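You operate a simulated robot arm through the tools that you are given. There is no shell and no other tool. Be economical: measure what you need, move in short steps, check, and stop when the job is done.

You run a simulated robot arm. Do the job below in one go: nothing can be reset, and whatever is moved stays where it is left.

TASK
Fill the yellow rim cup to 50 ml and the purple rim cup to 150 ml.
Fine: one at a time on the sink rack under the small tap, tap off, each back in its spot.

Only the result counts: the job must be done as asked and must still hold three seconds after the hand-in. Knocking over, shifting, dropping, spilling or breaking anything else fails it.

THE ROBOT
A 7-joint arm with a two-finger parallel gripper, fixed in place. Base frame: the origin is at the foot of the arm, x ahead of it, y to its left, z up. Readings come in cm, rad, newtons and seconds.
With the tool pointing down near the work surface it reaches from about 24 to 62 cm from the base axis. Its first joint turns from -1.152 to 1.152 rad. Payload 2.6 kg.
The TCP is the grasp point between the finger pads, 3 cm short of the fingertips. In the tool frame z runs along the fingers and y along their closing line. Largest opening 9.4 cm; finger width 2.8, thickness 1; the body of the gripper, 5 by 9.6 cm, starts 5.5 cm behind the TCP.
Orientation is told as [roll, pitch, yaw] about the base's x, y, z axes, in that order, counted from this pose: with the fingers straight down and closing along the base's y, the tool's x points along the base's -x, its y along +y and its z along -z.

THE INTERFACE
- The arm moves only by the tool jog_arm. Its argument "deltas" is a list of rows, each an object of numbers (a shift or turn left out is 0, a gripper value left out holds the last): "dx", "dy", "dz": the shift along the tool's x, y, z in cm; "ax", "ay", "az": the turn, a rotation vector about the tool's x, y, z in rad; "gripper": the opening, from 0 (shut) to 1 (fully open). In form: [{"dx": .., "dy": .., "dz": .., "ax": .., "ay": .., "az": .., "gripper": ..}, ...]. A call has 1 to 20 rows; each row is the pose to reach, as a shift and turn from the pose commanded when the call began, along the tool's axes at that moment. Each row takes 0.2 s and may step no farther than 5 cm and 0.15 rad from the row before; otherwise, or with a gripper value out of range, the whole call is refused. A pose out of reach is approached as far as the arm can. The call stops where the force on the tool passes 40 N (or 10 N more than at its start, if that is more) or the arm is blocked; 0.2 s more then pass. The fingers move at their own pace (about 7.2 cm/s each) and stop on an object; they squeeze with about 43 N. The grip force told is the motor's: it shows also when the fingers shut on nothing. Time passes only in rows, and 0.2 s behind the last, so rows that repeat a pose let the fingers close. The reply holds the time, the measured pose of the TCP, the force on the tool along the base axes, the opening and the grip force, in the units named above and with some noise.
- Cameras (640 x 400 px; columns grow to the right, rows downward): "scene" is fixed at [3.11, 42.96, 56.4]; the picture's right is [-0.81, -0.59, 0.00], its down [-0.33, 0.46, -0.82] and it looks along [0.48, -0.67, -0.57] (base axes); focal length 281 px, centre (320, 200). "wrist" rides on the gripper at [-3.7, 0, -5.8] in the tool frame; the picture's right is [0.00, -1.00, 0.00], its down [0.97, 0.00, -0.24] and it looks along [0.24, 0.00, 0.97] (tool axes); focal length 218 px, centre (320, 200). There is no depth. A picture from a camera that has moved, and an enlarged one, comes with that camera's place and axes in the base frame and with its lens.
- grab_frame(camera): a new picture of that camera. It takes no simulated time.
- close_up(camera, box): a new picture of the part [left, top, right, bottom] of that camera's present view, enlarged. It takes no simulated time.
- sign_off(): hands the job in; it is judged then, once.

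Go step by step. Nothing tells you positions but the pictures and the camera data: compare them with the known pose of the tool, close in by small moves and look again before you grip or let go. The budget is 120 turns and 84 pictures, counting those below and the enlarged ones. Unless the task says otherwise, let go and move clear before handing in, and close with one line.

The tools are called after "Emit:" as a command line: name --argument value ..., lists and objects as JSON in quotes. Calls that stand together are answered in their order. jog_arm: Moves the arm, as the interface text tells. Its arguments: {"type":"object","properties":{"deltas":{"type":"array","items":{"type":"object","properties":{"dx":{"type":"number"},"dy":{"type":"number"},"dz":{"type":"number"},"ax":{"type":"number"},"ay":{"type":"number"},"az":{"type":"number"},"gripper":{"type":"number"}}}}},"required":["deltas"]} The other tools are called the same way: grab_frame (camera) takes a picture; close_up (camera, box) takes an enlarged picture of a part of a camera's view; sign_off () hands the job in.

At the start:

```text
clock: 0.0
tcp_pos: [36.08, -2.62, 39.76]
orientation: [0.0, 0.001, -0.001]
ft_force: [0.3, 0.1, 0.3]
opening: 9.4
grasp_force: 0.0
```

scene: 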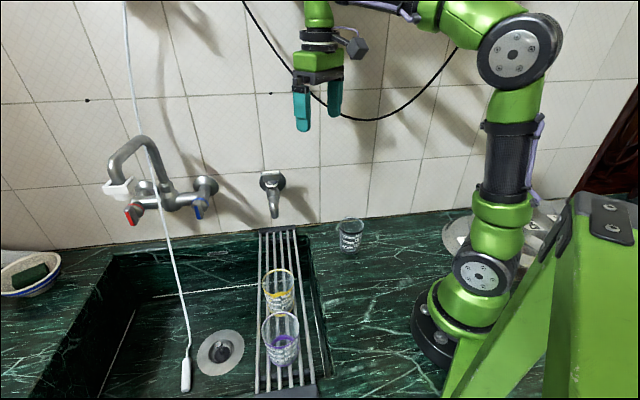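
wrist: 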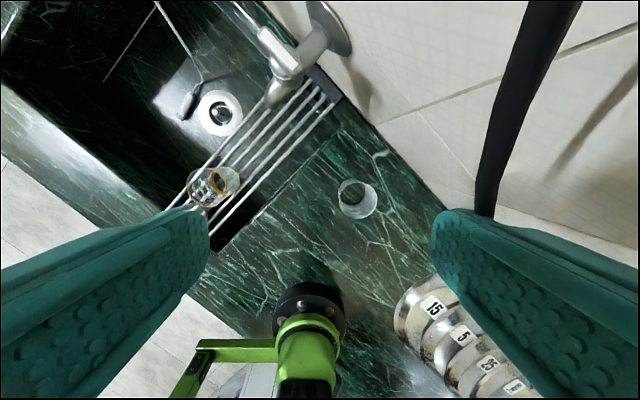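

I see two cups on the sink rack (yellow rim and purple rim), a third cup on the counter, and a small tap on the wall at the rack's far end. I'll look closer at the cups and the tap first.

Emit:
close_up --camera "scene" --box '[220, 240, 340, 400]'

Emit:
close_up --camera "scene" --box '[230, 150, 390, 260]'

Emit:
close_up --camera "wrist" --box '[160, 0, 400, 250]'

```text
2.50 times, centred on (280, 320) of scene
camera zoom: at [3.11, 42.96, 56.4], right [-0.81, -0.59, 0.0], down [-0.33, 0.46, -0.82], along [0.48, -0.67, -0.57], focal length 704 px, centre (420, -100)
```

zoom: 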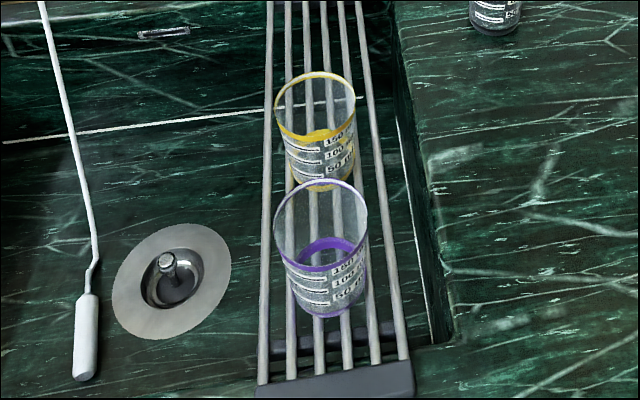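

```text
3.64 times, centred on (310, 205) of scene
camera zoom: at [3.11, 42.96, 56.4], right [-0.81, -0.59, 0.0], down [-0.33, 0.46, -0.82], along [0.48, -0.67, -0.57], focal length 1023 px, centre (356, 182)
```

zoom: 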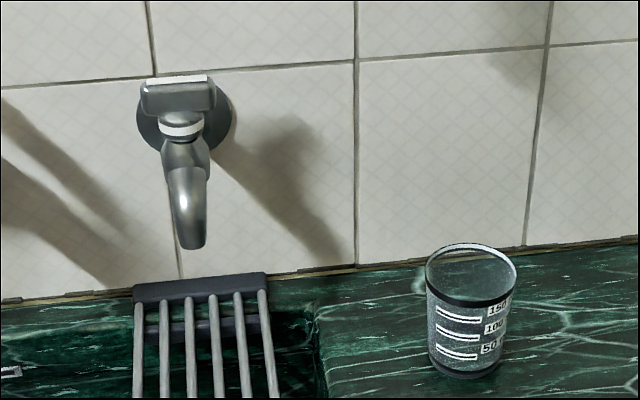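

```text
1.60 times, centred on (280, 125) of wrist
camera zoom: at [39.75, -2.46, 45.42], right [0.0, -1.0, 0.0], down [-0.97, 0.0, 0.24], along [-0.24, 0.0, -0.97], focal length 349 px, centre (384, 320)
```

zoom: 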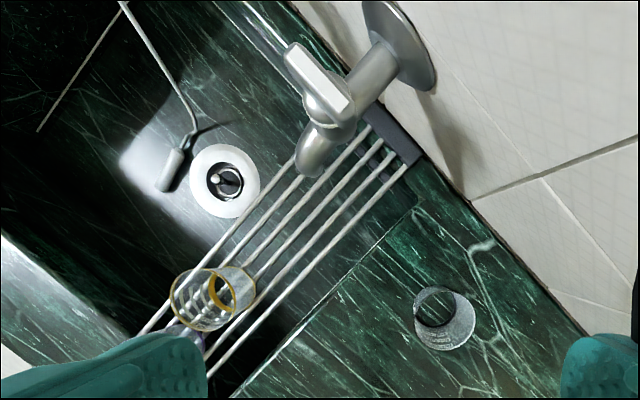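

Rough estimates: cup feet at about (24,25) and (32,17.5), spout at about (45.5,4,12), and a bar handle on top of the tap near (48,1,23). I'll move above the tap with the tool yawed 45° for a better look.

Emit:
jog_arm --deltas '[{"dx": -1, "dy": 0.6, "az": -0.13}, {"dx": -2.5, "dy": 1.5, "az": -0.26}, {"dx": -4, "dy": 2.5, "az": -0.39}, {"dx": -5.5, "dy": 3.5, "az": -0.52}, {"dx": -7, "dy": 4.5, "az": -0.65}, {"dx": -8, "dy": 5, "az": -0.785}]'

Emit:
grab_frame --camera "wrist"

Emit:
close_up --camera "scene" --box '[220, 80, 380, 240]'

```text
clock: 1.4
tcp_pos: [44.03, 2.53, 39.7]
orientation: [0.0, 0.001, 0.787]
ft_force: [0.1, -0.2, 0.0]
opening: 9.41
grasp_force: 0.1
```

```text
78 pictures are left
camera wrist: at [46.66, 5.22, 45.43], right [0.71, -0.71, 0.0], down [-0.68, -0.69, 0.24], along [-0.17, -0.17, -0.97], focal length 218 px, centre (320, 200)
```

wrist: 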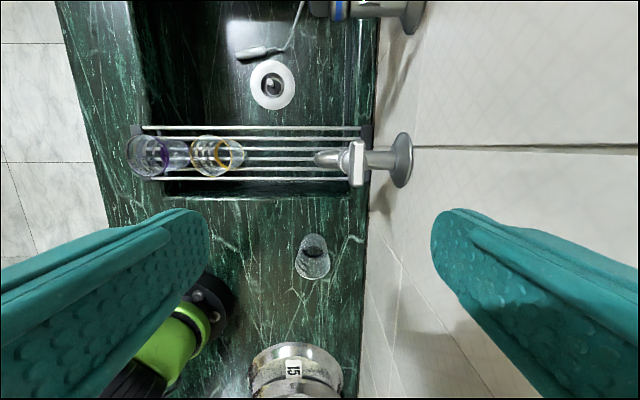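

```text
2.50 times, centred on (300, 160) of scene
camera zoom: at [3.11, 42.96, 56.4], right [-0.81, -0.59, 0.0], down [-0.33, 0.46, -0.82], along [0.48, -0.67, -0.57], focal length 704 px, centre (370, 300)
```

zoom: 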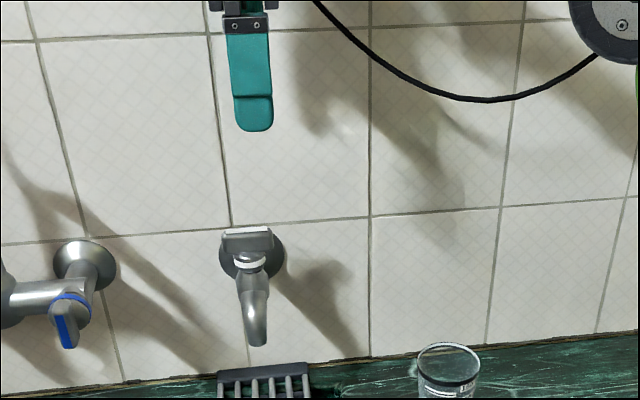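

The rack runs at exactly 45°, so it's aligned with the tool now. I'll zoom in on the tap and the cups.

Emit:
close_up --camera "wrist" --box '[300, 110, 420, 200]'

Emit:
close_up --camera "wrist" --box '[120, 110, 260, 210]'

```text
4.44 times, centred on (360, 155) of wrist
camera zoom: at [46.66, 5.22, 45.43], right [0.71, -0.71, 0.0], down [-0.68, -0.69, 0.24], along [-0.17, -0.17, -0.97], focal length 970 px, centre (142, 400)
```

zoom: 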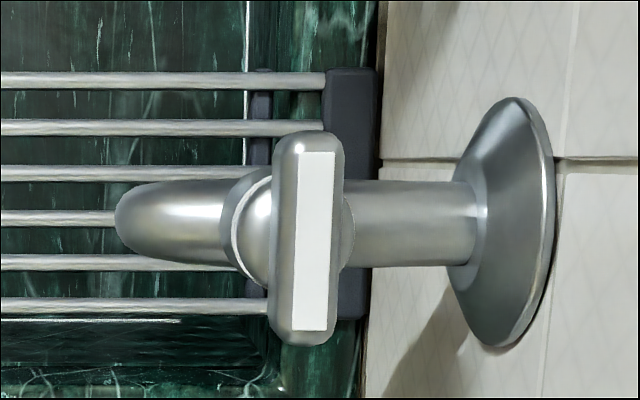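

```text
4.00 times, centred on (190, 160) of wrist
camera zoom: at [46.66, 5.22, 45.43], right [0.71, -0.71, 0.0], down [-0.68, -0.69, 0.24], along [-0.17, -0.17, -0.97], focal length 873 px, centre (840, 360)
```

zoom: 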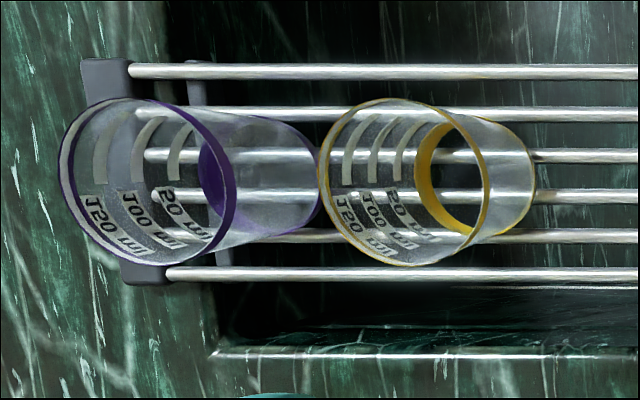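

Cup centres are now about yellow (32.3,17.2) and purple (24.4,25.0), with the spout at about (45.5,3.8,12.5) and handle top near z 22 over (48,1.1). A vertical gripper won't fit under the spout, so I'll test a strongly tilted grasp high above the yellow cup.

Emit:
jog_arm --deltas '[{"dx": -0.4, "dy": 3.7, "dz": 1, "az": 0.05}, {"dx": -0.8, "dy": 7.4, "dz": 3, "az": 0.1}, {"dx": -1.2, "dy": 11, "dz": 5, "az": 0.15}, {"dx": -1.6, "dy": 14.7, "dz": 7, "az": 0.2}, {"dx": -2.1, "dy": 18.67, "dz": 8.5, "az": 0.3}]'

Emit:
jog_arm --deltas '[{"ay": -0.14}, {"ay": -0.28}, {"ay": -0.42}, {"ay": -0.56}, {"ay": -0.7}, {"ay": -0.84}, {"ay": -0.98}, {"ay": -1.13}]'

Emit:
grab_frame --camera "scene"

Emit:
grab_frame --camera "wrist"

```text
clock: 2.6
tcp_pos: [32.46, 17.03, 31.26]
orientation: [-0.001, -0.001, 0.483]
ft_force: [-0.4, 0.8, 0.7]
opening: 9.4
grasp_force: 0.1
```

```text
clock: 4.4
tcp_pos: [32.29, 17.06, 31.18]
orientation: [0.004, -1.131, 0.482]
ft_force: [0.4, 0.6, 0.1]
opening: 9.4
grasp_force: 0.0
```

```text
74 pictures are left
```

scene: 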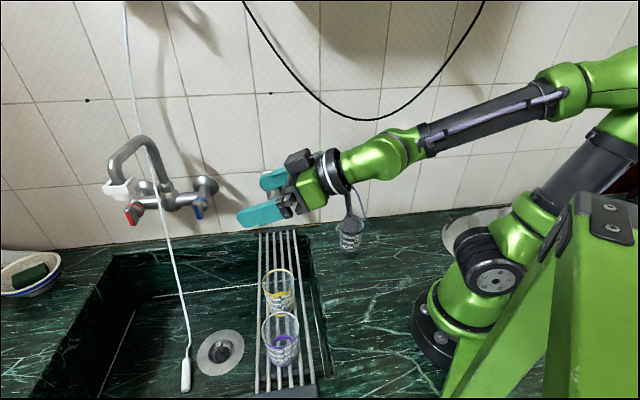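

```text
73 pictures are left
camera wrist: at [29.08, 15.51, 36.92], right [0.47, -0.88, 0.0], down [-0.56, -0.29, -0.78], along [0.69, 0.36, -0.63], focal length 218 px, centre (320, 200)
```

wrist: 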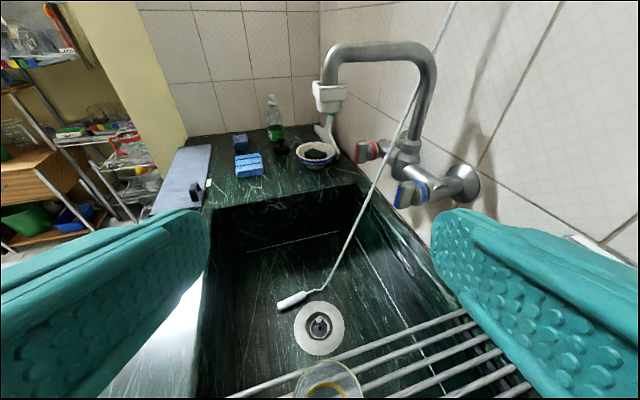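

The tilted pose is reachable. Next I'll go straight down to z≈15 and look at how the cup sits against the fingers.

Emit:
jog_arm --deltas '[{"dx": 3.6, "dz": 1.7}, {"dx": 7.2, "dz": 3.4}, {"dx": 10.8, "dz": 5.1}, {"dx": 14.5, "dz": 6.8}]'

Emit:
grab_frame --camera "wrist"

Emit:
grab_frame --camera "scene"

```text
clock: 5.4
tcp_pos: [36.27, 19.01, 15.75]
orientation: [0.003, -1.13, 0.483]
ft_force: [0.3, 0.7, 0.2]
opening: 9.4
grasp_force: 0.0
out of reach, approached as far as the arm can: row 2, 3, 4
```

```text
72 pictures are left
camera wrist: at [33.06, 17.49, 21.51], right [0.47, -0.88, 0.0], down [-0.56, -0.29, -0.77], along [0.69, 0.36, -0.63], focal length 218 px, centre (320, 200)
```

wrist: 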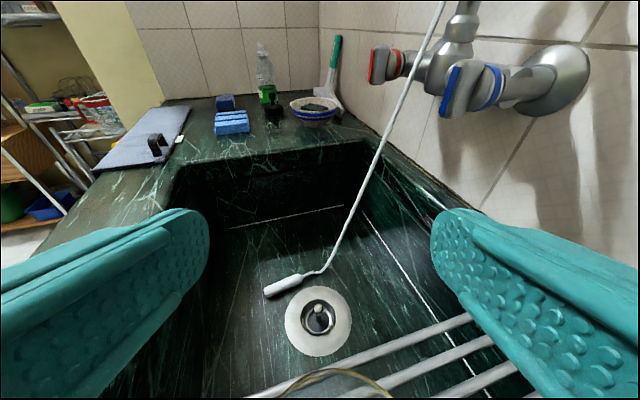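

```text
71 pictures are left
```

scene: 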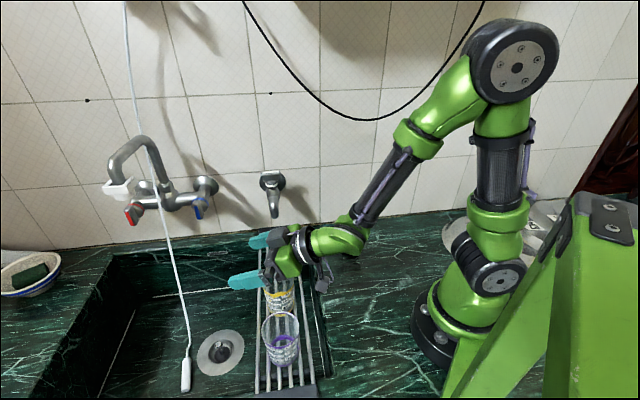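

At this tilt the arm can't fold in close enough to the cup's spot. New plan: pick each cup straight down, set it on the rack partway to the tap, then regrip it tilted from the side to slide it under the spout. First I'll back up and point the tool down again.

Emit:
jog_arm --deltas '[{"dx": -3.6, "dz": -1.7}, {"dx": -7.2, "dz": -3.4}, {"dx": -10.8, "dz": -5.1}]'

Emit:
jog_arm --deltas '[{"ay": 0.14}, {"ay": 0.28}, {"ay": 0.42}, {"ay": 0.56}, {"ay": 0.7}, {"ay": 0.84}, {"ay": 0.98}, {"ay": 1.13}]'

```text
clock: 6.2
tcp_pos: [36.0, 19.28, 27.95]
orientation: [-0.001, -1.129, 0.488]
ft_force: [0.3, -0.3, 0.7]
opening: 9.42
grasp_force: 0.0
```

```text
clock: 8.0
tcp_pos: [36.21, 19.13, 27.81]
orientation: [-0.001, 0.002, 0.486]
ft_force: [0.3, -0.7, -0.7]
opening: 9.4
grasp_force: 0.1
```

Now I'll yaw to -45° so the fingers close across the rack, and centre over the yellow cup.

Emit:
jog_arm --deltas '[{"dx": 0.5, "az": 0.14}, {"dx": 1, "az": 0.28}, {"dx": 1.5, "az": 0.42}, {"dx": 2, "az": 0.56}, {"dx": 2.5, "az": 0.7}, {"dx": 3, "az": 0.84}, {"dx": 3.5, "az": 0.98}, {"dx": 4, "dy": 0.1, "az": 1.12}, {"dx": 4.34, "dy": 0.14, "az": 1.27}]'

Emit:
grab_frame --camera "wrist"

```text
clock: 10.0
tcp_pos: [32.23, 17.26, 27.8]
orientation: [-0.001, 0.0, -0.788]
ft_force: [1.3, 0.4, -0.1]
opening: 9.4
grasp_force: 0.0
```

```text
70 pictures are left
camera wrist: at [34.92, 14.79, 33.53], right [-0.71, -0.71, 0.0], down [-0.68, 0.69, 0.24], along [-0.17, 0.17, -0.97], focal length 218 px, centre (320, 200)
```

wrist: 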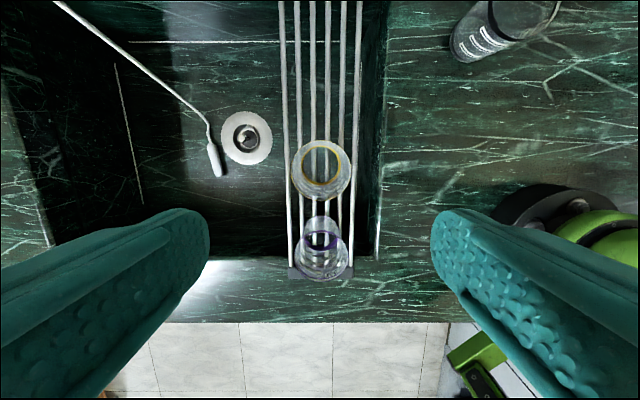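

Emit:
close_up --camera "wrist" --box '[260, 120, 380, 290]'

Emit:
close_up --camera "scene" --box '[230, 255, 330, 385]'

```text
2.35 times, centred on (320, 205) of wrist
camera zoom: at [34.92, 14.79, 33.53], right [-0.71, -0.71, 0.0], down [-0.68, 0.69, 0.24], along [-0.17, 0.17, -0.97], focal length 514 px, centre (320, 188)
```

zoom: 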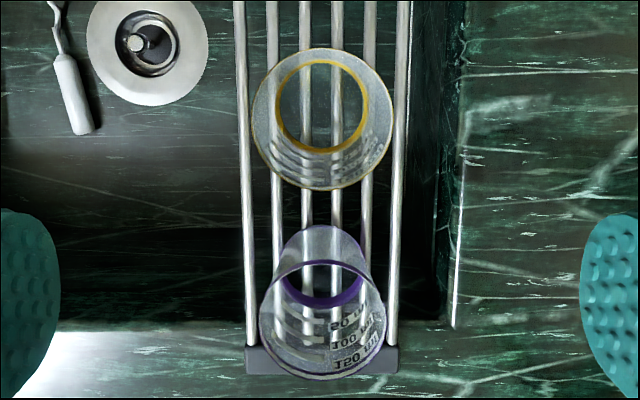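

```text
3.08 times, centred on (280, 320) of scene
camera zoom: at [3.11, 42.96, 56.4], right [-0.81, -0.59, 0.0], down [-0.33, 0.46, -0.82], along [0.48, -0.67, -0.57], focal length 866 px, centre (443, -169)
```

zoom: 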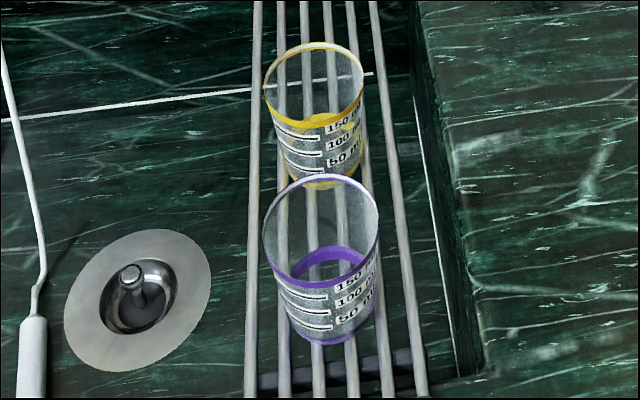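

Triangulating again: cup rims are at z≈8.7 with diameter ≈6.8, yellow at (32.9,16.65) and purple at (25.4,24.1). I'll come down to just above the yellow rim and check.

Emit:
jog_arm --deltas '[{"dx": -0.4, "dz": 4.5}, {"dx": -0.9, "dz": 9}, {"dx": -0.9, "dz": 13}, {"dx": -0.9, "dz": 15.3}]'

Emit:
grab_frame --camera "wrist"

Emit:
close_up --camera "scene" --box '[200, 200, 380, 380]'

```text
clock: 11.0
tcp_pos: [32.99, 16.66, 12.43]
orientation: [-0.001, 0.0, -0.785]
ft_force: [0.0, 0.6, -0.9]
opening: 9.39
grasp_force: 0.0
```

```text
67 pictures are left
camera wrist: at [35.52, 14.15, 18.2], right [-0.71, -0.71, 0.0], down [-0.69, 0.69, 0.24], along [-0.17, 0.17, -0.97], focal length 218 px, centre (320, 200)
```

wrist: 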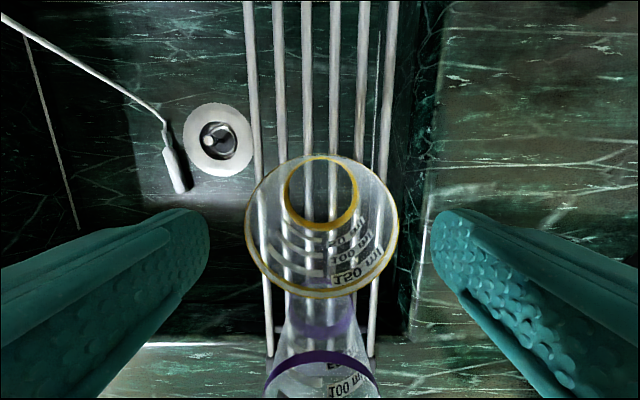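

```text
2.22 times, centred on (290, 290) of scene
camera zoom: at [3.11, 42.96, 56.4], right [-0.81, -0.59, 0.0], down [-0.33, 0.46, -0.82], along [0.48, -0.67, -0.57], focal length 625 px, centre (387, 0)
```

zoom: 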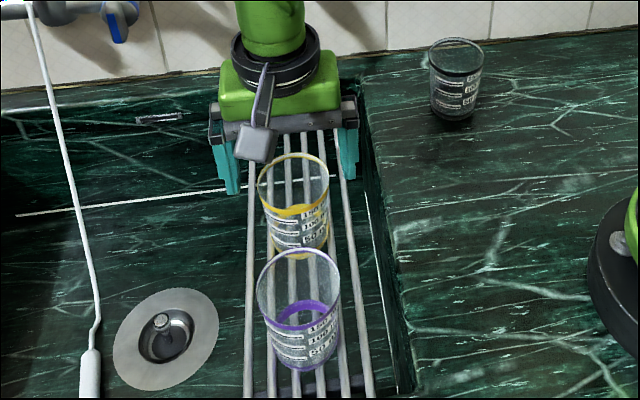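

The fingers straddle the cup and are well centred. I'll go down to z≈5.5 and grip.

Emit:
jog_arm --deltas '[{"dz": 3}, {"dz": 5.5}, {"dz": 6.9}, {"dz": 6.9}]'

Emit:
jog_arm --deltas '[{"gripper": 0.7}, {"gripper": 0.6}, {"gripper": 0.6}, {"gripper": 0.6}, {"gripper": 0.6}]'

Emit:
close_up --camera "scene" --box '[200, 200, 380, 380]'

```text
clock: 12.0
tcp_pos: [32.8, 16.59, 5.49]
orientation: [0.0, 0.0, -0.785]
ft_force: [-1.0, -0.9, -0.2]
opening: 9.39
grasp_force: 0.1
```

```text
clock: 13.2
tcp_pos: [32.85, 16.67, 5.51]
orientation: [0.0, -0.002, -0.785]
ft_force: [-0.6, 0.1, -0.9]
opening: 6.41
grasp_force: 42.8
```

```text
2.22 times, centred on (290, 290) of scene
camera zoom: at [3.11, 42.96, 56.4], right [-0.81, -0.59, 0.0], down [-0.33, 0.46, -0.82], along [0.48, -0.67, -0.57], focal length 625 px, centre (387, 0)
```

zoom: 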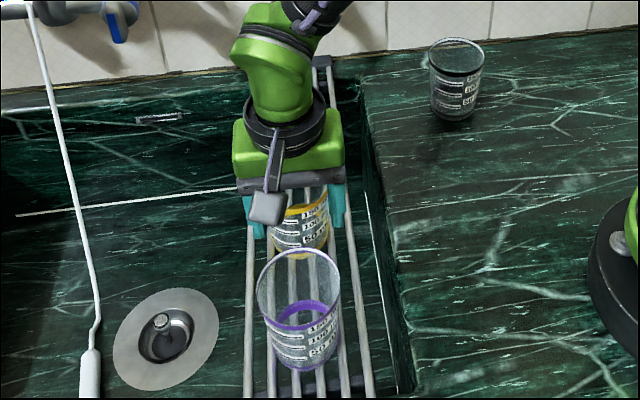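

Gripped at 6.4 cm. I'll lift it 3 cm, move it 9.5 cm along the rack toward the tap, and set it down again.

Emit:
jog_arm --deltas '[{"dz": -1}, {"dz": -3}, {"dx": -2, "dz": -3}, {"dx": -4.5, "dz": -3}, {"dx": -7, "dz": -3}, {"dx": -9, "dz": -3}, {"dx": -9.5, "dz": -3}, {"dx": -9.5, "dz": -1.8}, {"dx": -9.5, "dz": -0.8}, {"dx": -9.5, "dz": -0.3}]'

Emit:
close_up --camera "scene" --box '[200, 150, 380, 380]'

```text
clock: 15.4
tcp_pos: [39.63, 9.86, 5.92]
orientation: [0.0, 0.0, -0.786]
ft_force: [0.0, 0.6, -1.0]
opening: 6.44
grasp_force: 43.3
```

```text
1.74 times, centred on (290, 265) of scene
camera zoom: at [3.11, 42.96, 56.4], right [-0.81, -0.59, 0.0], down [-0.33, 0.46, -0.82], along [0.48, -0.67, -0.57], focal length 489 px, centre (372, 87)
```

zoom: 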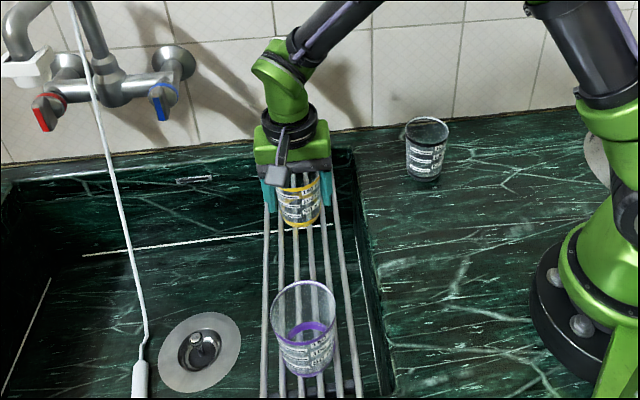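

The cup sits just above the rack, so I'll lower the last bit, open and rise.

Emit:
jog_arm --deltas '[{"dz": 0.2}, {"dz": 0.32}, {"dz": 0.32}]'

Emit:
jog_arm --deltas '[{"gripper": 0.75}, {"gripper": 0.85}, {"gripper": 1.0}, {"gripper": 1.0}, {"dz": -2, "gripper": 1.0}, {"dz": -5}, {"dz": -9}, {"dz": -12}]'

Emit:
grab_frame --camera "wrist"

```text
clock: 16.2
tcp_pos: [39.7, 9.96, 5.75]
orientation: [0.001, 0.0, -0.785]
ft_force: [0.6, -0.9, -0.1]
opening: 6.45
grasp_force: 42.8
```

```text
clock: 18.0
tcp_pos: [39.63, 9.89, 17.66]
orientation: [-0.001, 0.002, -0.785]
ft_force: [0.1, 0.8, 0.3]
opening: 9.4
grasp_force: 0.1
```

```text
63 pictures are left
camera wrist: at [42.3, 7.45, 23.37], right [-0.71, -0.71, 0.0], down [-0.69, 0.69, 0.24], along [-0.17, 0.17, -0.97], focal length 218 px, centre (320, 200)
```

wrist: 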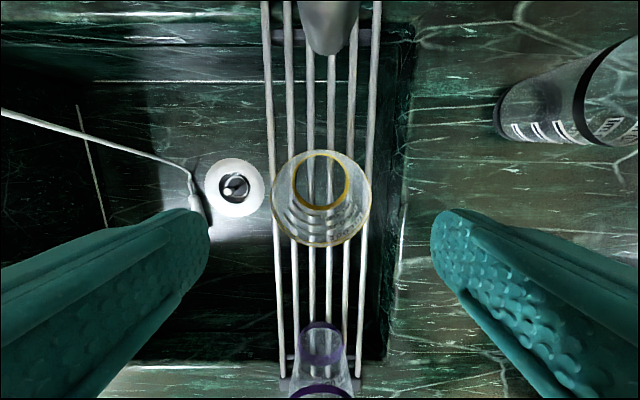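

Yellow now stands at (39.66,9.92). I'll yaw to +45° and tilt 60° so I can grip it from the base side.

Emit:
jog_arm --deltas '[{"dz": -3}, {"dz": -4, "az": -0.14}, {"dz": -4, "az": -0.28}, {"dz": -4, "az": -0.42}, {"dz": -4, "az": -0.56}, {"dz": -4, "az": -0.7}, {"dz": -4, "az": -0.84}, {"dz": -4, "az": -0.98}, {"dz": -4, "az": -1.12}, {"dz": -4, "az": -1.26}, {"dz": -4, "az": -1.4}, {"dz": -4, "az": -1.535}]'

Emit:
jog_arm --deltas '[{"ay": -0.14}, {"ay": -0.28}, {"ay": -0.42}, {"ay": -0.56}, {"ay": -0.7}, {"ay": -0.84}, {"ay": -0.98}, {"ay": -1.08}]'

Emit:
grab_frame --camera "scene"

```text
clock: 20.6
tcp_pos: [39.62, 9.98, 21.65]
orientation: [0.0, 0.0, 0.752]
ft_force: [-0.8, -0.5, 0.6]
opening: 9.43
grasp_force: 0.1
```

```text
clock: 22.4
tcp_pos: [39.5, 9.89, 21.61]
orientation: [0.001, -1.081, 0.747]
ft_force: [1.2, -0.2, 0.1]
opening: 9.37
grasp_force: 0.0
```

```text
62 pictures are left
```

scene: 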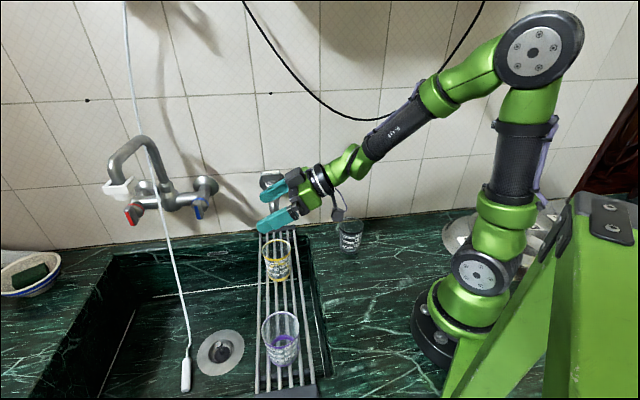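

The pose looks good. I'll lower to z≈10 and check what's below the hand.

Emit:
jog_arm --deltas '[{"dx": 3.5, "dz": 1.9}, {"dx": 7, "dz": 3.8}, {"dx": 10.2, "dz": 5.5}]'

Emit:
close_up --camera "scene" --box '[210, 150, 410, 320]'

Emit:
grab_frame --camera "wrist"

```text
clock: 23.2
tcp_pos: [39.29, 10.03, 9.28]
orientation: [0.116, -1.063, 0.636]
ft_force: [0.0, 0.8, 0.8]
opening: 9.41
grasp_force: 0.1
out of reach, approached as far as the arm can: row 3
```

```text
2.35 times, centred on (310, 235) of scene
camera zoom: at [3.11, 42.95, 56.4], right [-0.81, -0.59, 0.0], down [-0.33, 0.46, -0.82], along [0.48, -0.67, -0.57], focal length 662 px, centre (344, 118)
```

zoom: 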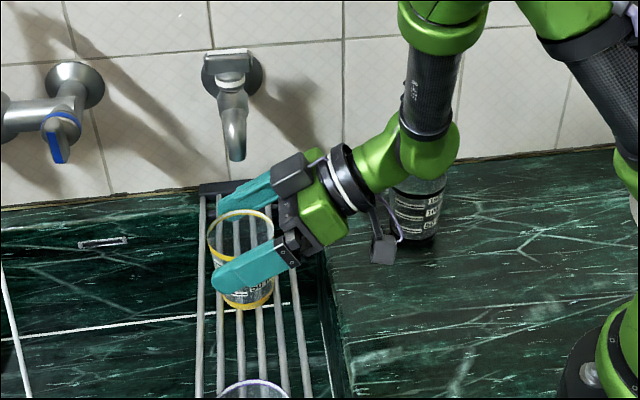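

```text
60 pictures are left
camera wrist: at [37.11, 7.51, 15.3], right [0.67, -0.74, -0.06], down [-0.53, -0.42, -0.73], along [0.52, 0.52, -0.68], focal length 218 px, centre (320, 200)
```

wrist: 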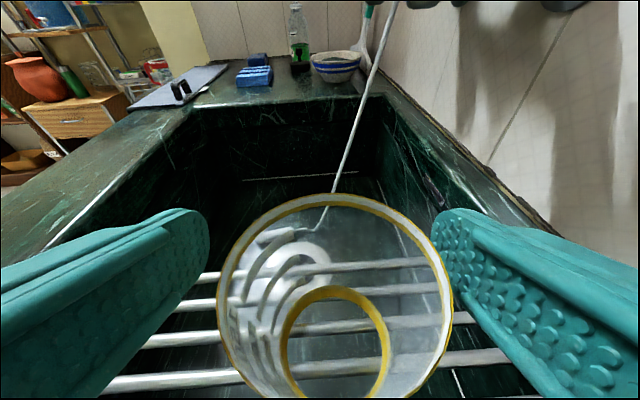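

The 60° tilt strains reach here and skewed the tool. I'll back up and use a shallower tilt of about 48°.

Emit:
jog_arm --deltas '[{"dx": -3.5, "dz": -1.9}, {"dx": -7, "dz": -3.8}, {"dx": -10, "dz": -5.4}]'

```text
clock: 24.0
tcp_pos: [39.82, 9.8, 21.36]
orientation: [0.001, -1.08, 0.748]
ft_force: [-0.6, -0.3, 1.3]
opening: 9.36
grasp_force: 0.1
```

Emit:
jog_arm --deltas '[{"ay": 0.12}, {"ay": 0.24}]'

Emit:
jog_arm --deltas '[{"dx": 3.2, "dy": 0.1, "dz": 2.4}, {"dx": 6.2, "dy": 0.2, "dz": 5.0}, {"dx": 9.2, "dy": 0.2, "dz": 7.7}]'

Emit:
grab_frame --camera "wrist"

Emit:
close_up --camera "scene" --box '[210, 150, 410, 320]'

```text
clock: 24.6
tcp_pos: [39.65, 9.97, 21.24]
orientation: [-0.001, -0.841, 0.752]
ft_force: [-0.8, -0.5, -0.3]
opening: 9.39
grasp_force: 0.2
```

```text
clock: 25.4
tcp_pos: [39.25, 10.02, 9.11]
orientation: [0.0, -0.839, 0.748]
ft_force: [0.0, -0.5, 0.2]
opening: 9.46
grasp_force: 0.1
```

```text
59 pictures are left
camera wrist: at [38.0, 8.74, 15.76], right [0.68, -0.73, 0.0], down [-0.61, -0.56, -0.56], along [0.41, 0.38, -0.83], focal length 218 px, centre (320, 200)
```

wrist: 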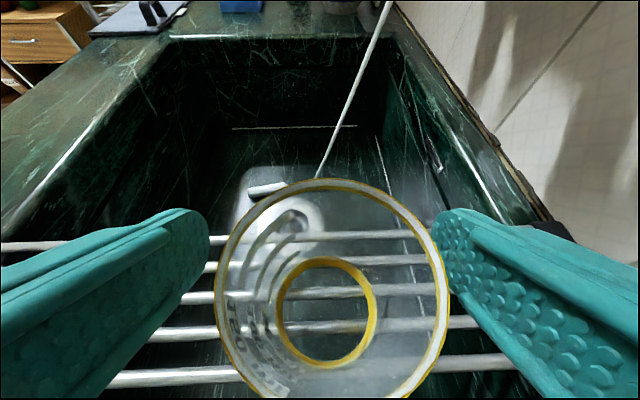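

```text
2.35 times, centred on (310, 235) of scene
camera zoom: at [3.11, 42.96, 56.4], right [-0.81, -0.59, 0.0], down [-0.33, 0.46, -0.82], along [0.48, -0.67, -0.57], focal length 662 px, centre (344, 118)
```

zoom: 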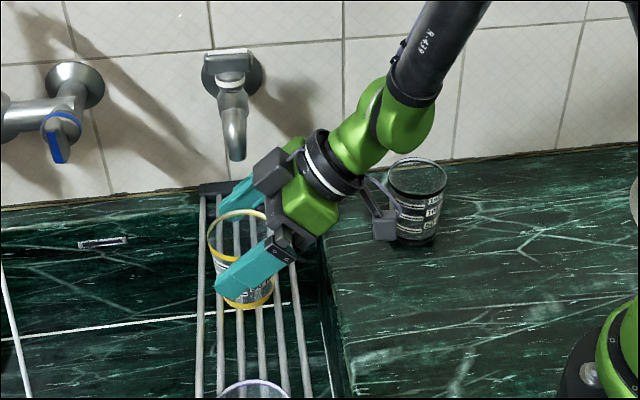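

Well placed; the cup is about 0.4 cm toward the right finger. I'll correct that, lower to z≈4.8 and check before closing.

Emit:
jog_arm --deltas '[{"dx": 0, "dy": -0.4, "dz": 0}, {"dx": 1.6, "dy": -0.4, "dz": 1.45}, {"dx": 3.2, "dy": -0.4, "dz": 2.85}]'

Emit:
grab_frame --camera "wrist"

Emit:
close_up --camera "scene" --box '[230, 170, 390, 300]'

```text
clock: 26.2
tcp_pos: [39.62, 9.48, 5.07]
orientation: [0.001, -0.843, 0.751]
ft_force: [-0.3, 1.0, -0.9]
opening: 9.4
grasp_force: 0.0
```

```text
57 pictures are left
camera wrist: at [38.24, 8.3, 11.58], right [0.68, -0.73, 0.0], down [-0.6, -0.56, -0.56], along [0.41, 0.38, -0.83], focal length 218 px, centre (320, 200)
```

wrist: 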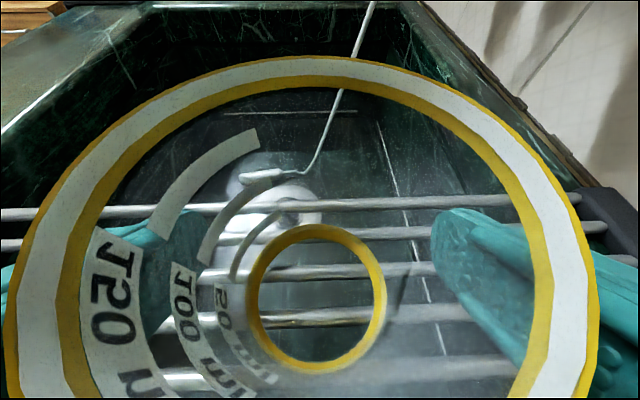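

```text
3.08 times, centred on (310, 235) of scene
camera zoom: at [3.11, 42.96, 56.4], right [-0.81, -0.59, 0.0], down [-0.33, 0.46, -0.82], along [0.48, -0.67, -0.57], focal length 866 px, centre (351, 92)
```

zoom: 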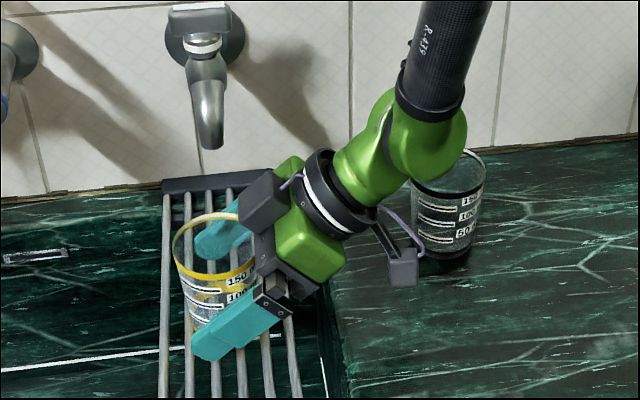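

Nearly centred. I'll nudge 0.25 cm and close.

Emit:
jog_arm --deltas '[{"dy": 0.25}, {"dy": 0.25, "gripper": 0.75}, {"dy": 0.25, "gripper": 0.6}, {"dy": 0.25, "gripper": 0.6}, {"dy": 0.25, "gripper": 0.6}, {"dy": 0.25, "gripper": 0.6}]'

Emit:
close_up --camera "scene" --box '[230, 170, 390, 300]'

```text
clock: 27.6
tcp_pos: [39.4, 9.66, 5.0]
orientation: [0.0, -0.838, 0.751]
ft_force: [-1.0, 0.0, -0.3]
opening: 6.49
grasp_force: 43.2
```

```text
3.08 times, centred on (310, 235) of scene
camera zoom: at [3.11, 42.96, 56.4], right [-0.81, -0.59, 0.0], down [-0.33, 0.46, -0.82], along [0.48, -0.67, -0.57], focal length 866 px, centre (351, 92)
```

zoom: 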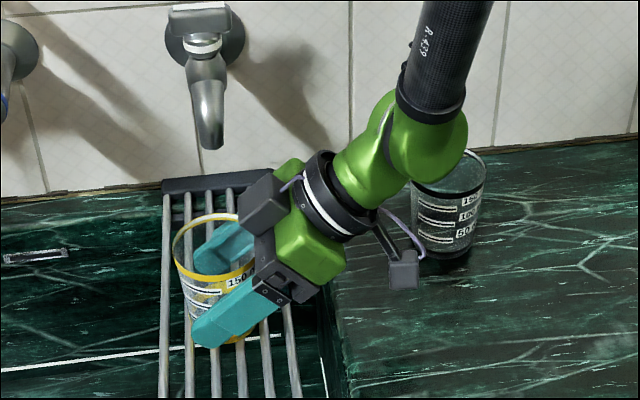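

Gripped well. I'll lift slightly and carry it toward the spout, turning the hand away from the third cup; partway I'll stop and look.

Emit:
jog_arm --deltas '[{"dx": -0.52, "dz": -0.47}, {"dx": -0.4, "dy": -1.3, "dz": -0.6, "ax": 0.04, "az": 0.036}, {"dx": -0.25, "dy": -2.8, "dz": -0.75, "ax": 0.09, "az": 0.08}, {"dx": -0.1, "dy": -4.3, "dz": -0.9, "ax": 0.14, "az": 0.125}, {"dx": 0.0, "dy": -5.4, "dz": -1.03, "ax": 0.19, "az": 0.17}]'

Emit:
close_up --camera "scene" --box '[230, 150, 390, 290]'

Emit:
grab_frame --camera "wrist"

```text
clock: 28.8
tcp_pos: [42.32, 5.25, 5.83]
orientation: [-0.001, -0.842, 0.495]
ft_force: [0.2, -0.3, -1.0]
opening: 6.52
grasp_force: 42.5
```

```text
2.86 times, centred on (310, 220) of scene
camera zoom: at [3.11, 42.96, 56.4], right [-0.81, -0.59, 0.0], down [-0.33, 0.46, -0.82], along [0.48, -0.67, -0.57], focal length 804 px, centre (349, 143)
```

zoom: 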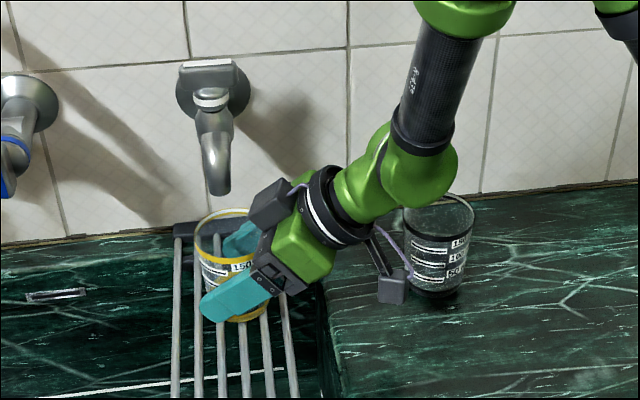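

```text
53 pictures are left
camera wrist: at [40.83, 4.43, 12.35], right [0.47, -0.88, 0.0], down [-0.73, -0.39, -0.56], along [0.5, 0.27, -0.83], focal length 218 px, centre (320, 200)
```

wrist: 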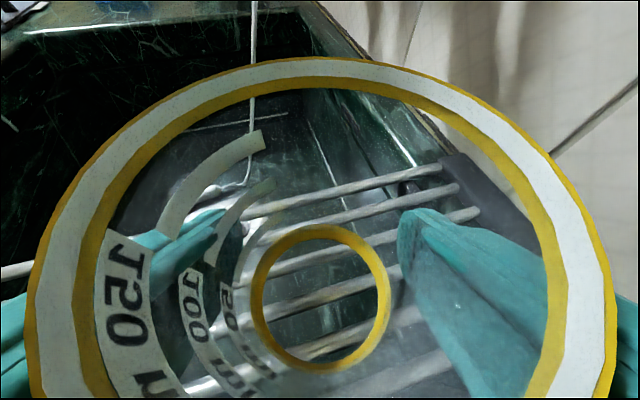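

All clear so far. One last carry step puts the cup under the spout, held about 1 cm toward the base side so the camera block stays clear of the spout.

Emit:
jog_arm --deltas '[{"dx": -0.06, "dy": -0.8, "dz": 0.06, "ax": 0.06, "az": 0.054}, {"dx": -0.12, "dy": -1.7, "dz": 0.12, "ax": 0.12, "az": 0.108}, {"dx": -0.18, "dy": -2.5, "dz": 0.2, "ax": 0.186, "az": 0.167}, {"dx": -0.18, "dy": -3.07, "dz": 0.2, "ax": 0.186, "az": 0.167}]'

Emit:
close_up --camera "scene" --box '[230, 160, 370, 270]'

```text
clock: 29.8
tcp_pos: [44.14, 2.58, 5.88]
orientation: [0.003, -0.841, 0.244]
ft_force: [0.3, -0.1, -0.8]
opening: 6.49
grasp_force: 42.9
```

```text
3.64 times, centred on (300, 215) of scene
camera zoom: at [3.11, 42.96, 56.4], right [-0.81, -0.59, 0.0], down [-0.33, 0.46, -0.82], along [0.48, -0.67, -0.57], focal length 1023 px, centre (393, 146)
```

zoom: 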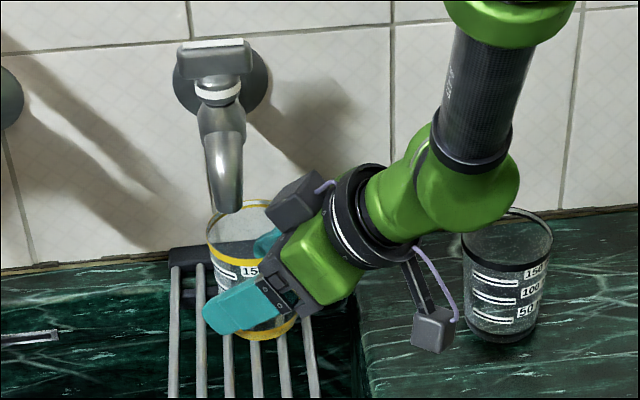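

Spout outlet and cup agree to within about 1.5 cm. I'll nudge 0.5 cm in +y to centre better, and lower the cup onto the rack.

Emit:
jog_arm --deltas '[{"dx": -0.08, "dy": 0.48, "dz": 0.09}, {"dx": 0.3, "dy": 0.48, "dz": 0.43}, {"dx": 0.52, "dy": 0.48, "dz": 0.63}, {"dx": 0.52, "dy": 0.48, "dz": 0.63}]'

Emit:
close_up --camera "scene" --box '[250, 180, 340, 250]'

```text
clock: 30.8
tcp_pos: [44.1, 3.09, 5.08]
orientation: [0.0, -0.841, 0.245]
ft_force: [-0.3, -1.1, 4.2]
opening: 6.48
grasp_force: 43.5
```

```text
5.71 times, centred on (295, 215) of scene
camera zoom: at [3.11, 42.96, 56.4], right [-0.81, -0.59, 0.0], down [-0.33, 0.46, -0.82], along [0.48, -0.67, -0.57], focal length 1608 px, centre (463, 114)
```

zoom: 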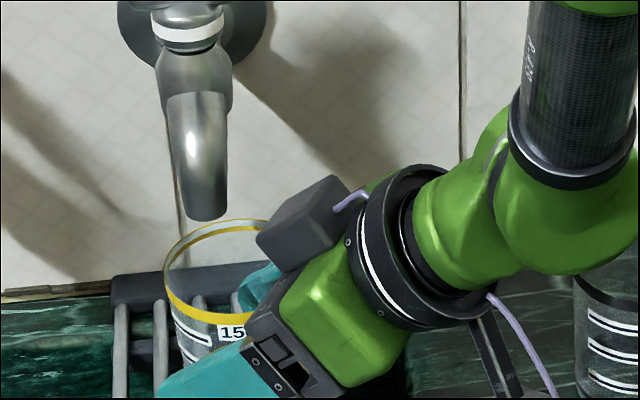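

Contact with the rack is felt. I'll open and back out along the tool axis.

Emit:
jog_arm --deltas '[{"gripper": 0.8}, {"gripper": 1.0}, {"gripper": 1.0}, {"gripper": 1.0}, {"dz": -1.5}, {"dz": -3}]'

Emit:
jog_arm --deltas '[{"dz": -2}, {"dz": -4.5}]'

Emit:
grab_frame --camera "scene"

Emit:
grab_frame --camera "wrist"

```text
clock: 32.2
tcp_pos: [42.02, 2.5, 7.02]
orientation: [-0.001, -0.839, 0.245]
ft_force: [0.1, 0.5, -0.5]
opening: 9.39
grasp_force: 0.1
```

```text
clock: 32.8
tcp_pos: [38.56, 1.89, 10.07]
orientation: [0.0, -0.839, 0.248]
ft_force: [0.5, -0.6, 0.9]
opening: 9.4
grasp_force: 0.0
```

```text
50 pictures are left
```

scene: 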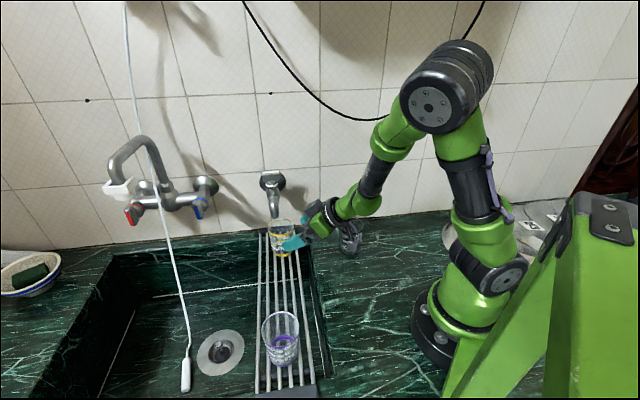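

```text
49 pictures are left
camera wrist: at [36.73, 1.44, 16.62], right [0.24, -0.97, 0.0], down [-0.8, -0.2, -0.56], along [0.55, 0.14, -0.83], focal length 218 px, centre (320, 200)
```

wrist: 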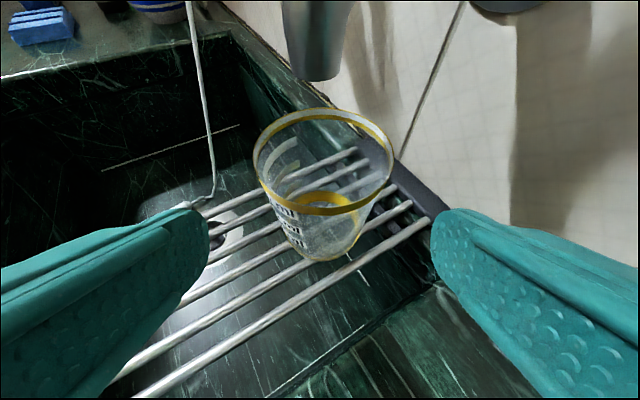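

The yellow cup stands alone under the spout, with the outlet about 1.2 cm off its centre and well inside the rim. Now I'll rise, straighten the tool and go above the tap handle.

Emit:
jog_arm --deltas '[{"dx": -3.5, "dz": -3.1}, {"dx": -7, "dz": -6.2}, {"dx": -10.5, "dz": -9.3}, {"dx": -14, "dz": -12.4}]'

Emit:
jog_arm --deltas '[{"ay": 0.14}, {"ay": 0.28}, {"ay": 0.42}, {"ay": 0.56}, {"ay": 0.7}, {"ay": 0.84, "gripper": 0.5}]'

```text
clock: 33.8
tcp_pos: [38.89, 2.02, 28.69]
orientation: [0.024, -0.845, 0.221]
ft_force: [-0.8, -0.3, -0.7]
opening: 9.42
grasp_force: 0.0
```

```text
clock: 35.2
tcp_pos: [38.74, 1.8, 28.61]
orientation: [-0.003, 0.001, 0.246]
ft_force: [-0.5, 0.6, -0.4]
opening: 4.68
grasp_force: 0.0
```

Emit:
jog_arm --deltas '[{"dx": -2, "dy": -0.7, "dz": -0.5, "az": -0.13}, {"dx": -4.5, "dy": -1.5, "dz": -1, "az": -0.26}, {"dx": -7, "dy": -2.3, "dz": -1.4, "az": -0.4}, {"dx": -8.95, "dy": -3.0, "dz": -1.4, "az": -0.54}]'

Emit:
grab_frame --camera "wrist"

Emit:
close_up --camera "scene" --box '[210, 110, 350, 270]'

```text
clock: 36.2
tcp_pos: [48.16, 1.13, 30.17]
orientation: [0.0, -0.001, 0.787]
ft_force: [0.3, -0.4, 0.1]
opening: 4.71
grasp_force: 0.1
```

```text
48 pictures are left
camera wrist: at [50.9, 3.79, 35.91], right [0.71, -0.71, 0.0], down [-0.69, -0.69, 0.24], along [-0.17, -0.17, -0.97], focal length 218 px, centre (320, 200)
```

wrist: 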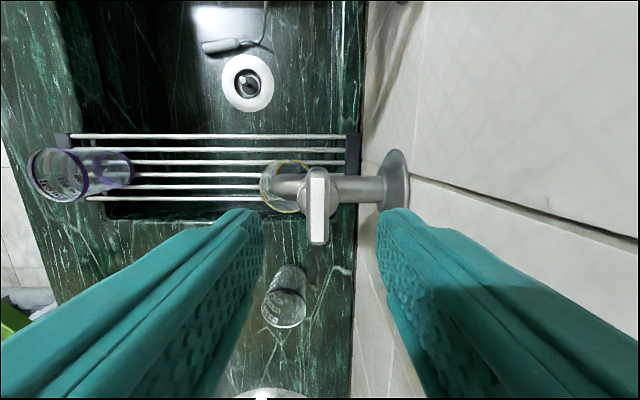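

```text
2.50 times, centred on (280, 190) of scene
camera zoom: at [3.11, 42.96, 56.4], right [-0.81, -0.59, 0.0], down [-0.33, 0.46, -0.82], along [0.48, -0.67, -0.57], focal length 704 px, centre (420, 225)
```

zoom: 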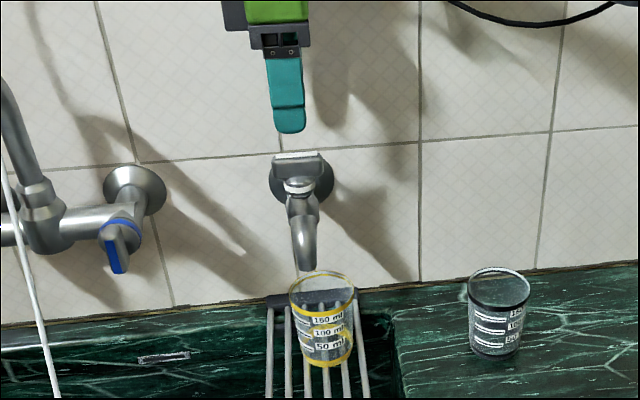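

The handle bar is centred under the tool. I'll come down until the tips are just beside the bar and check from the side.

Emit:
jog_arm --deltas '[{"dz": 3}, {"dz": 5.3}]'

Emit:
close_up --camera "scene" --box '[240, 140, 310, 220]'

Emit:
close_up --camera "wrist" --box '[220, 140, 420, 300]'

```text
clock: 36.8
tcp_pos: [48.08, 0.88, 24.83]
orientation: [0.001, 0.001, 0.785]
ft_force: [0.8, -0.2, 0.5]
opening: 4.71
grasp_force: 0.0
```

```text
5.00 times, centred on (275, 180) of scene
camera zoom: at [3.11, 42.96, 56.4], right [-0.81, -0.59, 0.0], down [-0.33, 0.46, -0.82], along [0.48, -0.67, -0.57], focal length 1407 px, centre (545, 300)
```

zoom: 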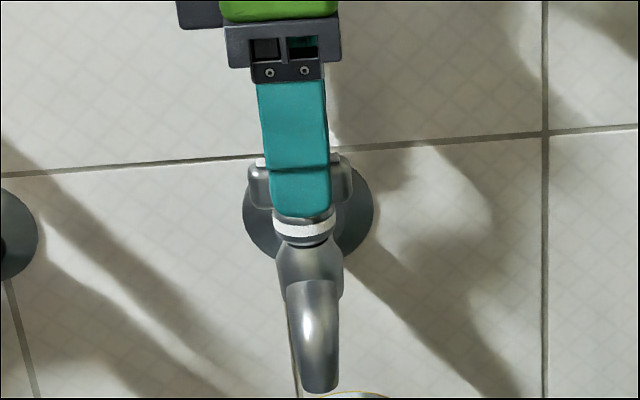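

```text
2.50 times, centred on (320, 220) of wrist
camera zoom: at [50.81, 3.57, 30.57], right [0.71, -0.71, 0.0], down [-0.69, -0.69, 0.24], along [-0.17, -0.17, -0.97], focal length 546 px, centre (320, 150)
```

zoom: 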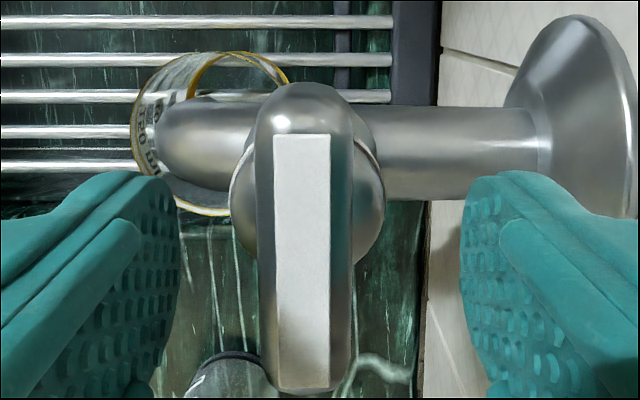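

Tips are at the bar's top edge with the bar 0.25 cm off centre. I'll correct that, go down 0.6 cm and close on the bar.

Emit:
jog_arm --deltas '[{"dy": 0.25, "dz": 0.3}, {"dy": 0.25, "dz": 0.6}, {"dy": 0.25, "dz": 0.6, "gripper": 0.3}, {"dy": 0.25, "dz": 0.6, "gripper": 0.1}, {"dy": 0.25, "dz": 0.6, "gripper": 0.1}, {"dy": 0.25, "dz": 0.6, "gripper": 0.1}]'

Emit:
close_up --camera "wrist" --box '[220, 140, 420, 300]'

```text
clock: 38.2
tcp_pos: [48.05, 1.0, 24.29]
orientation: [-0.003, 0.001, 0.784]
ft_force: [11.7, -2.7, -3.7]
opening: 1.48
grasp_force: 44.6
```

```text
2.50 times, centred on (320, 220) of wrist
camera zoom: at [50.64, 3.76, 29.94], right [0.71, -0.71, 0.0], down [-0.69, -0.69, 0.24], along [-0.17, -0.17, -0.97], focal length 546 px, centre (320, 150)
```

zoom: 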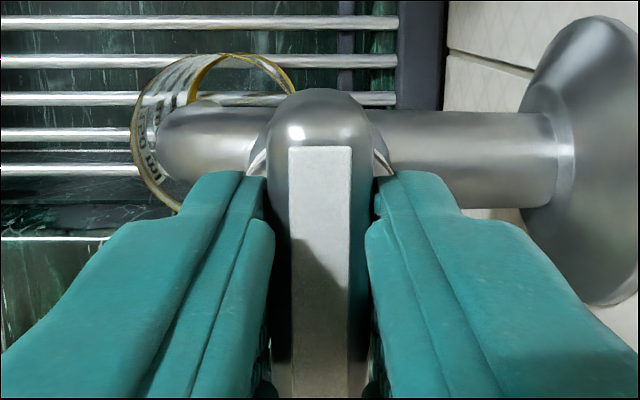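

I have the handle. I'll turn it slightly counter-clockwise and look.

Emit:
jog_arm --deltas '[{"az": -0.1}, {"az": -0.2}]'

Emit:
close_up --camera "scene" --box '[245, 150, 325, 250]'

```text
clock: 38.8
tcp_pos: [47.94, 1.09, 24.18]
orientation: [-0.006, -0.001, 0.988]
ft_force: [25.0, -5.3, 0.4]
opening: 1.48
grasp_force: 44.9
```

```text
4.00 times, centred on (285, 200) of scene
camera zoom: at [3.12, 42.96, 56.4], right [-0.81, -0.59, 0.0], down [-0.33, 0.46, -0.82], along [0.48, -0.67, -0.57], focal length 1126 px, centre (460, 200)
```

zoom: 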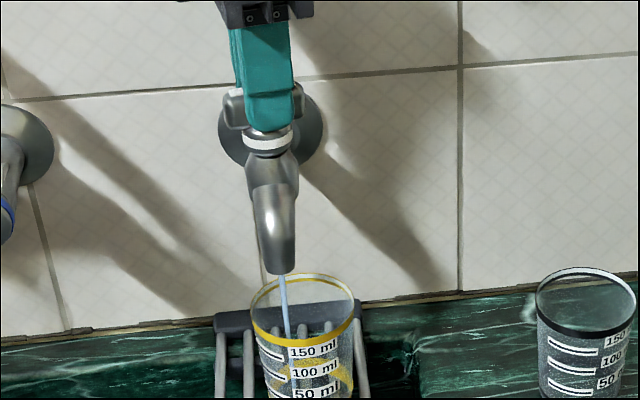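

Water runs in a thin stream into the cup, so this is the opening direction. I'll wait one second to gauge the rate.

Emit:
jog_arm --deltas '[{}, {}, {}, {}, {}]'

Emit:
close_up --camera "scene" --box '[265, 200, 325, 260]'

```text
clock: 40.0
tcp_pos: [47.91, 1.0, 24.18]
orientation: [-0.005, -0.001, 0.986]
ft_force: [24.0, -7.0, 6.3]
opening: 1.48
grasp_force: 44.9
```

```text
6.67 times, centred on (295, 230) of scene
camera zoom: at [3.11, 42.96, 56.4], right [-0.81, -0.59, 0.0], down [-0.33, 0.46, -0.82], along [0.48, -0.67, -0.57], focal length 1876 px, centre (487, 0)
```

zoom: 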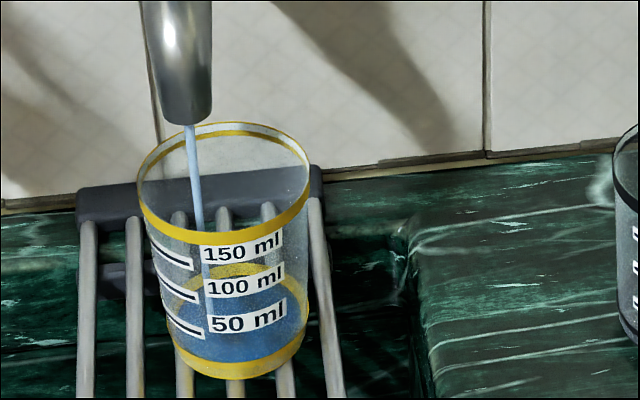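

The water is blue and still low. I'll wait another second and compare.

Emit:
jog_arm --deltas '[{}, {}, {}, {}]'

Emit:
close_up --camera "scene" --box '[275, 213, 320, 253]'

```text
clock: 41.0
tcp_pos: [48.02, 1.09, 24.21]
orientation: [-0.006, -0.002, 0.985]
ft_force: [21.7, -9.1, 8.3]
opening: 1.49
grasp_force: 44.9
```

```text
10.00 times, centred on (298, 233) of scene
camera zoom: at [3.11, 42.96, 56.4], right [-0.81, -0.59, 0.0], down [-0.33, 0.46, -0.82], along [0.48, -0.67, -0.57], focal length 2814 px, centre (545, -130)
```

zoom: 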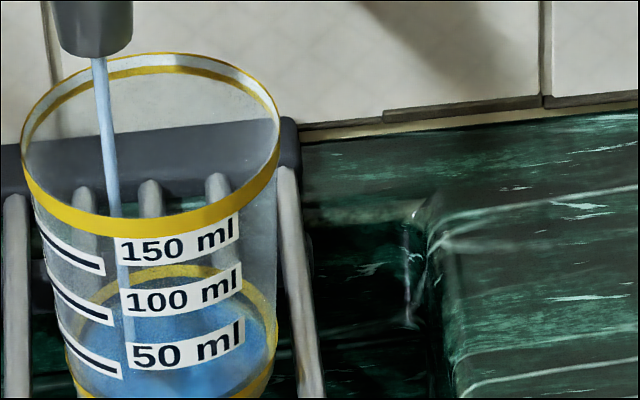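

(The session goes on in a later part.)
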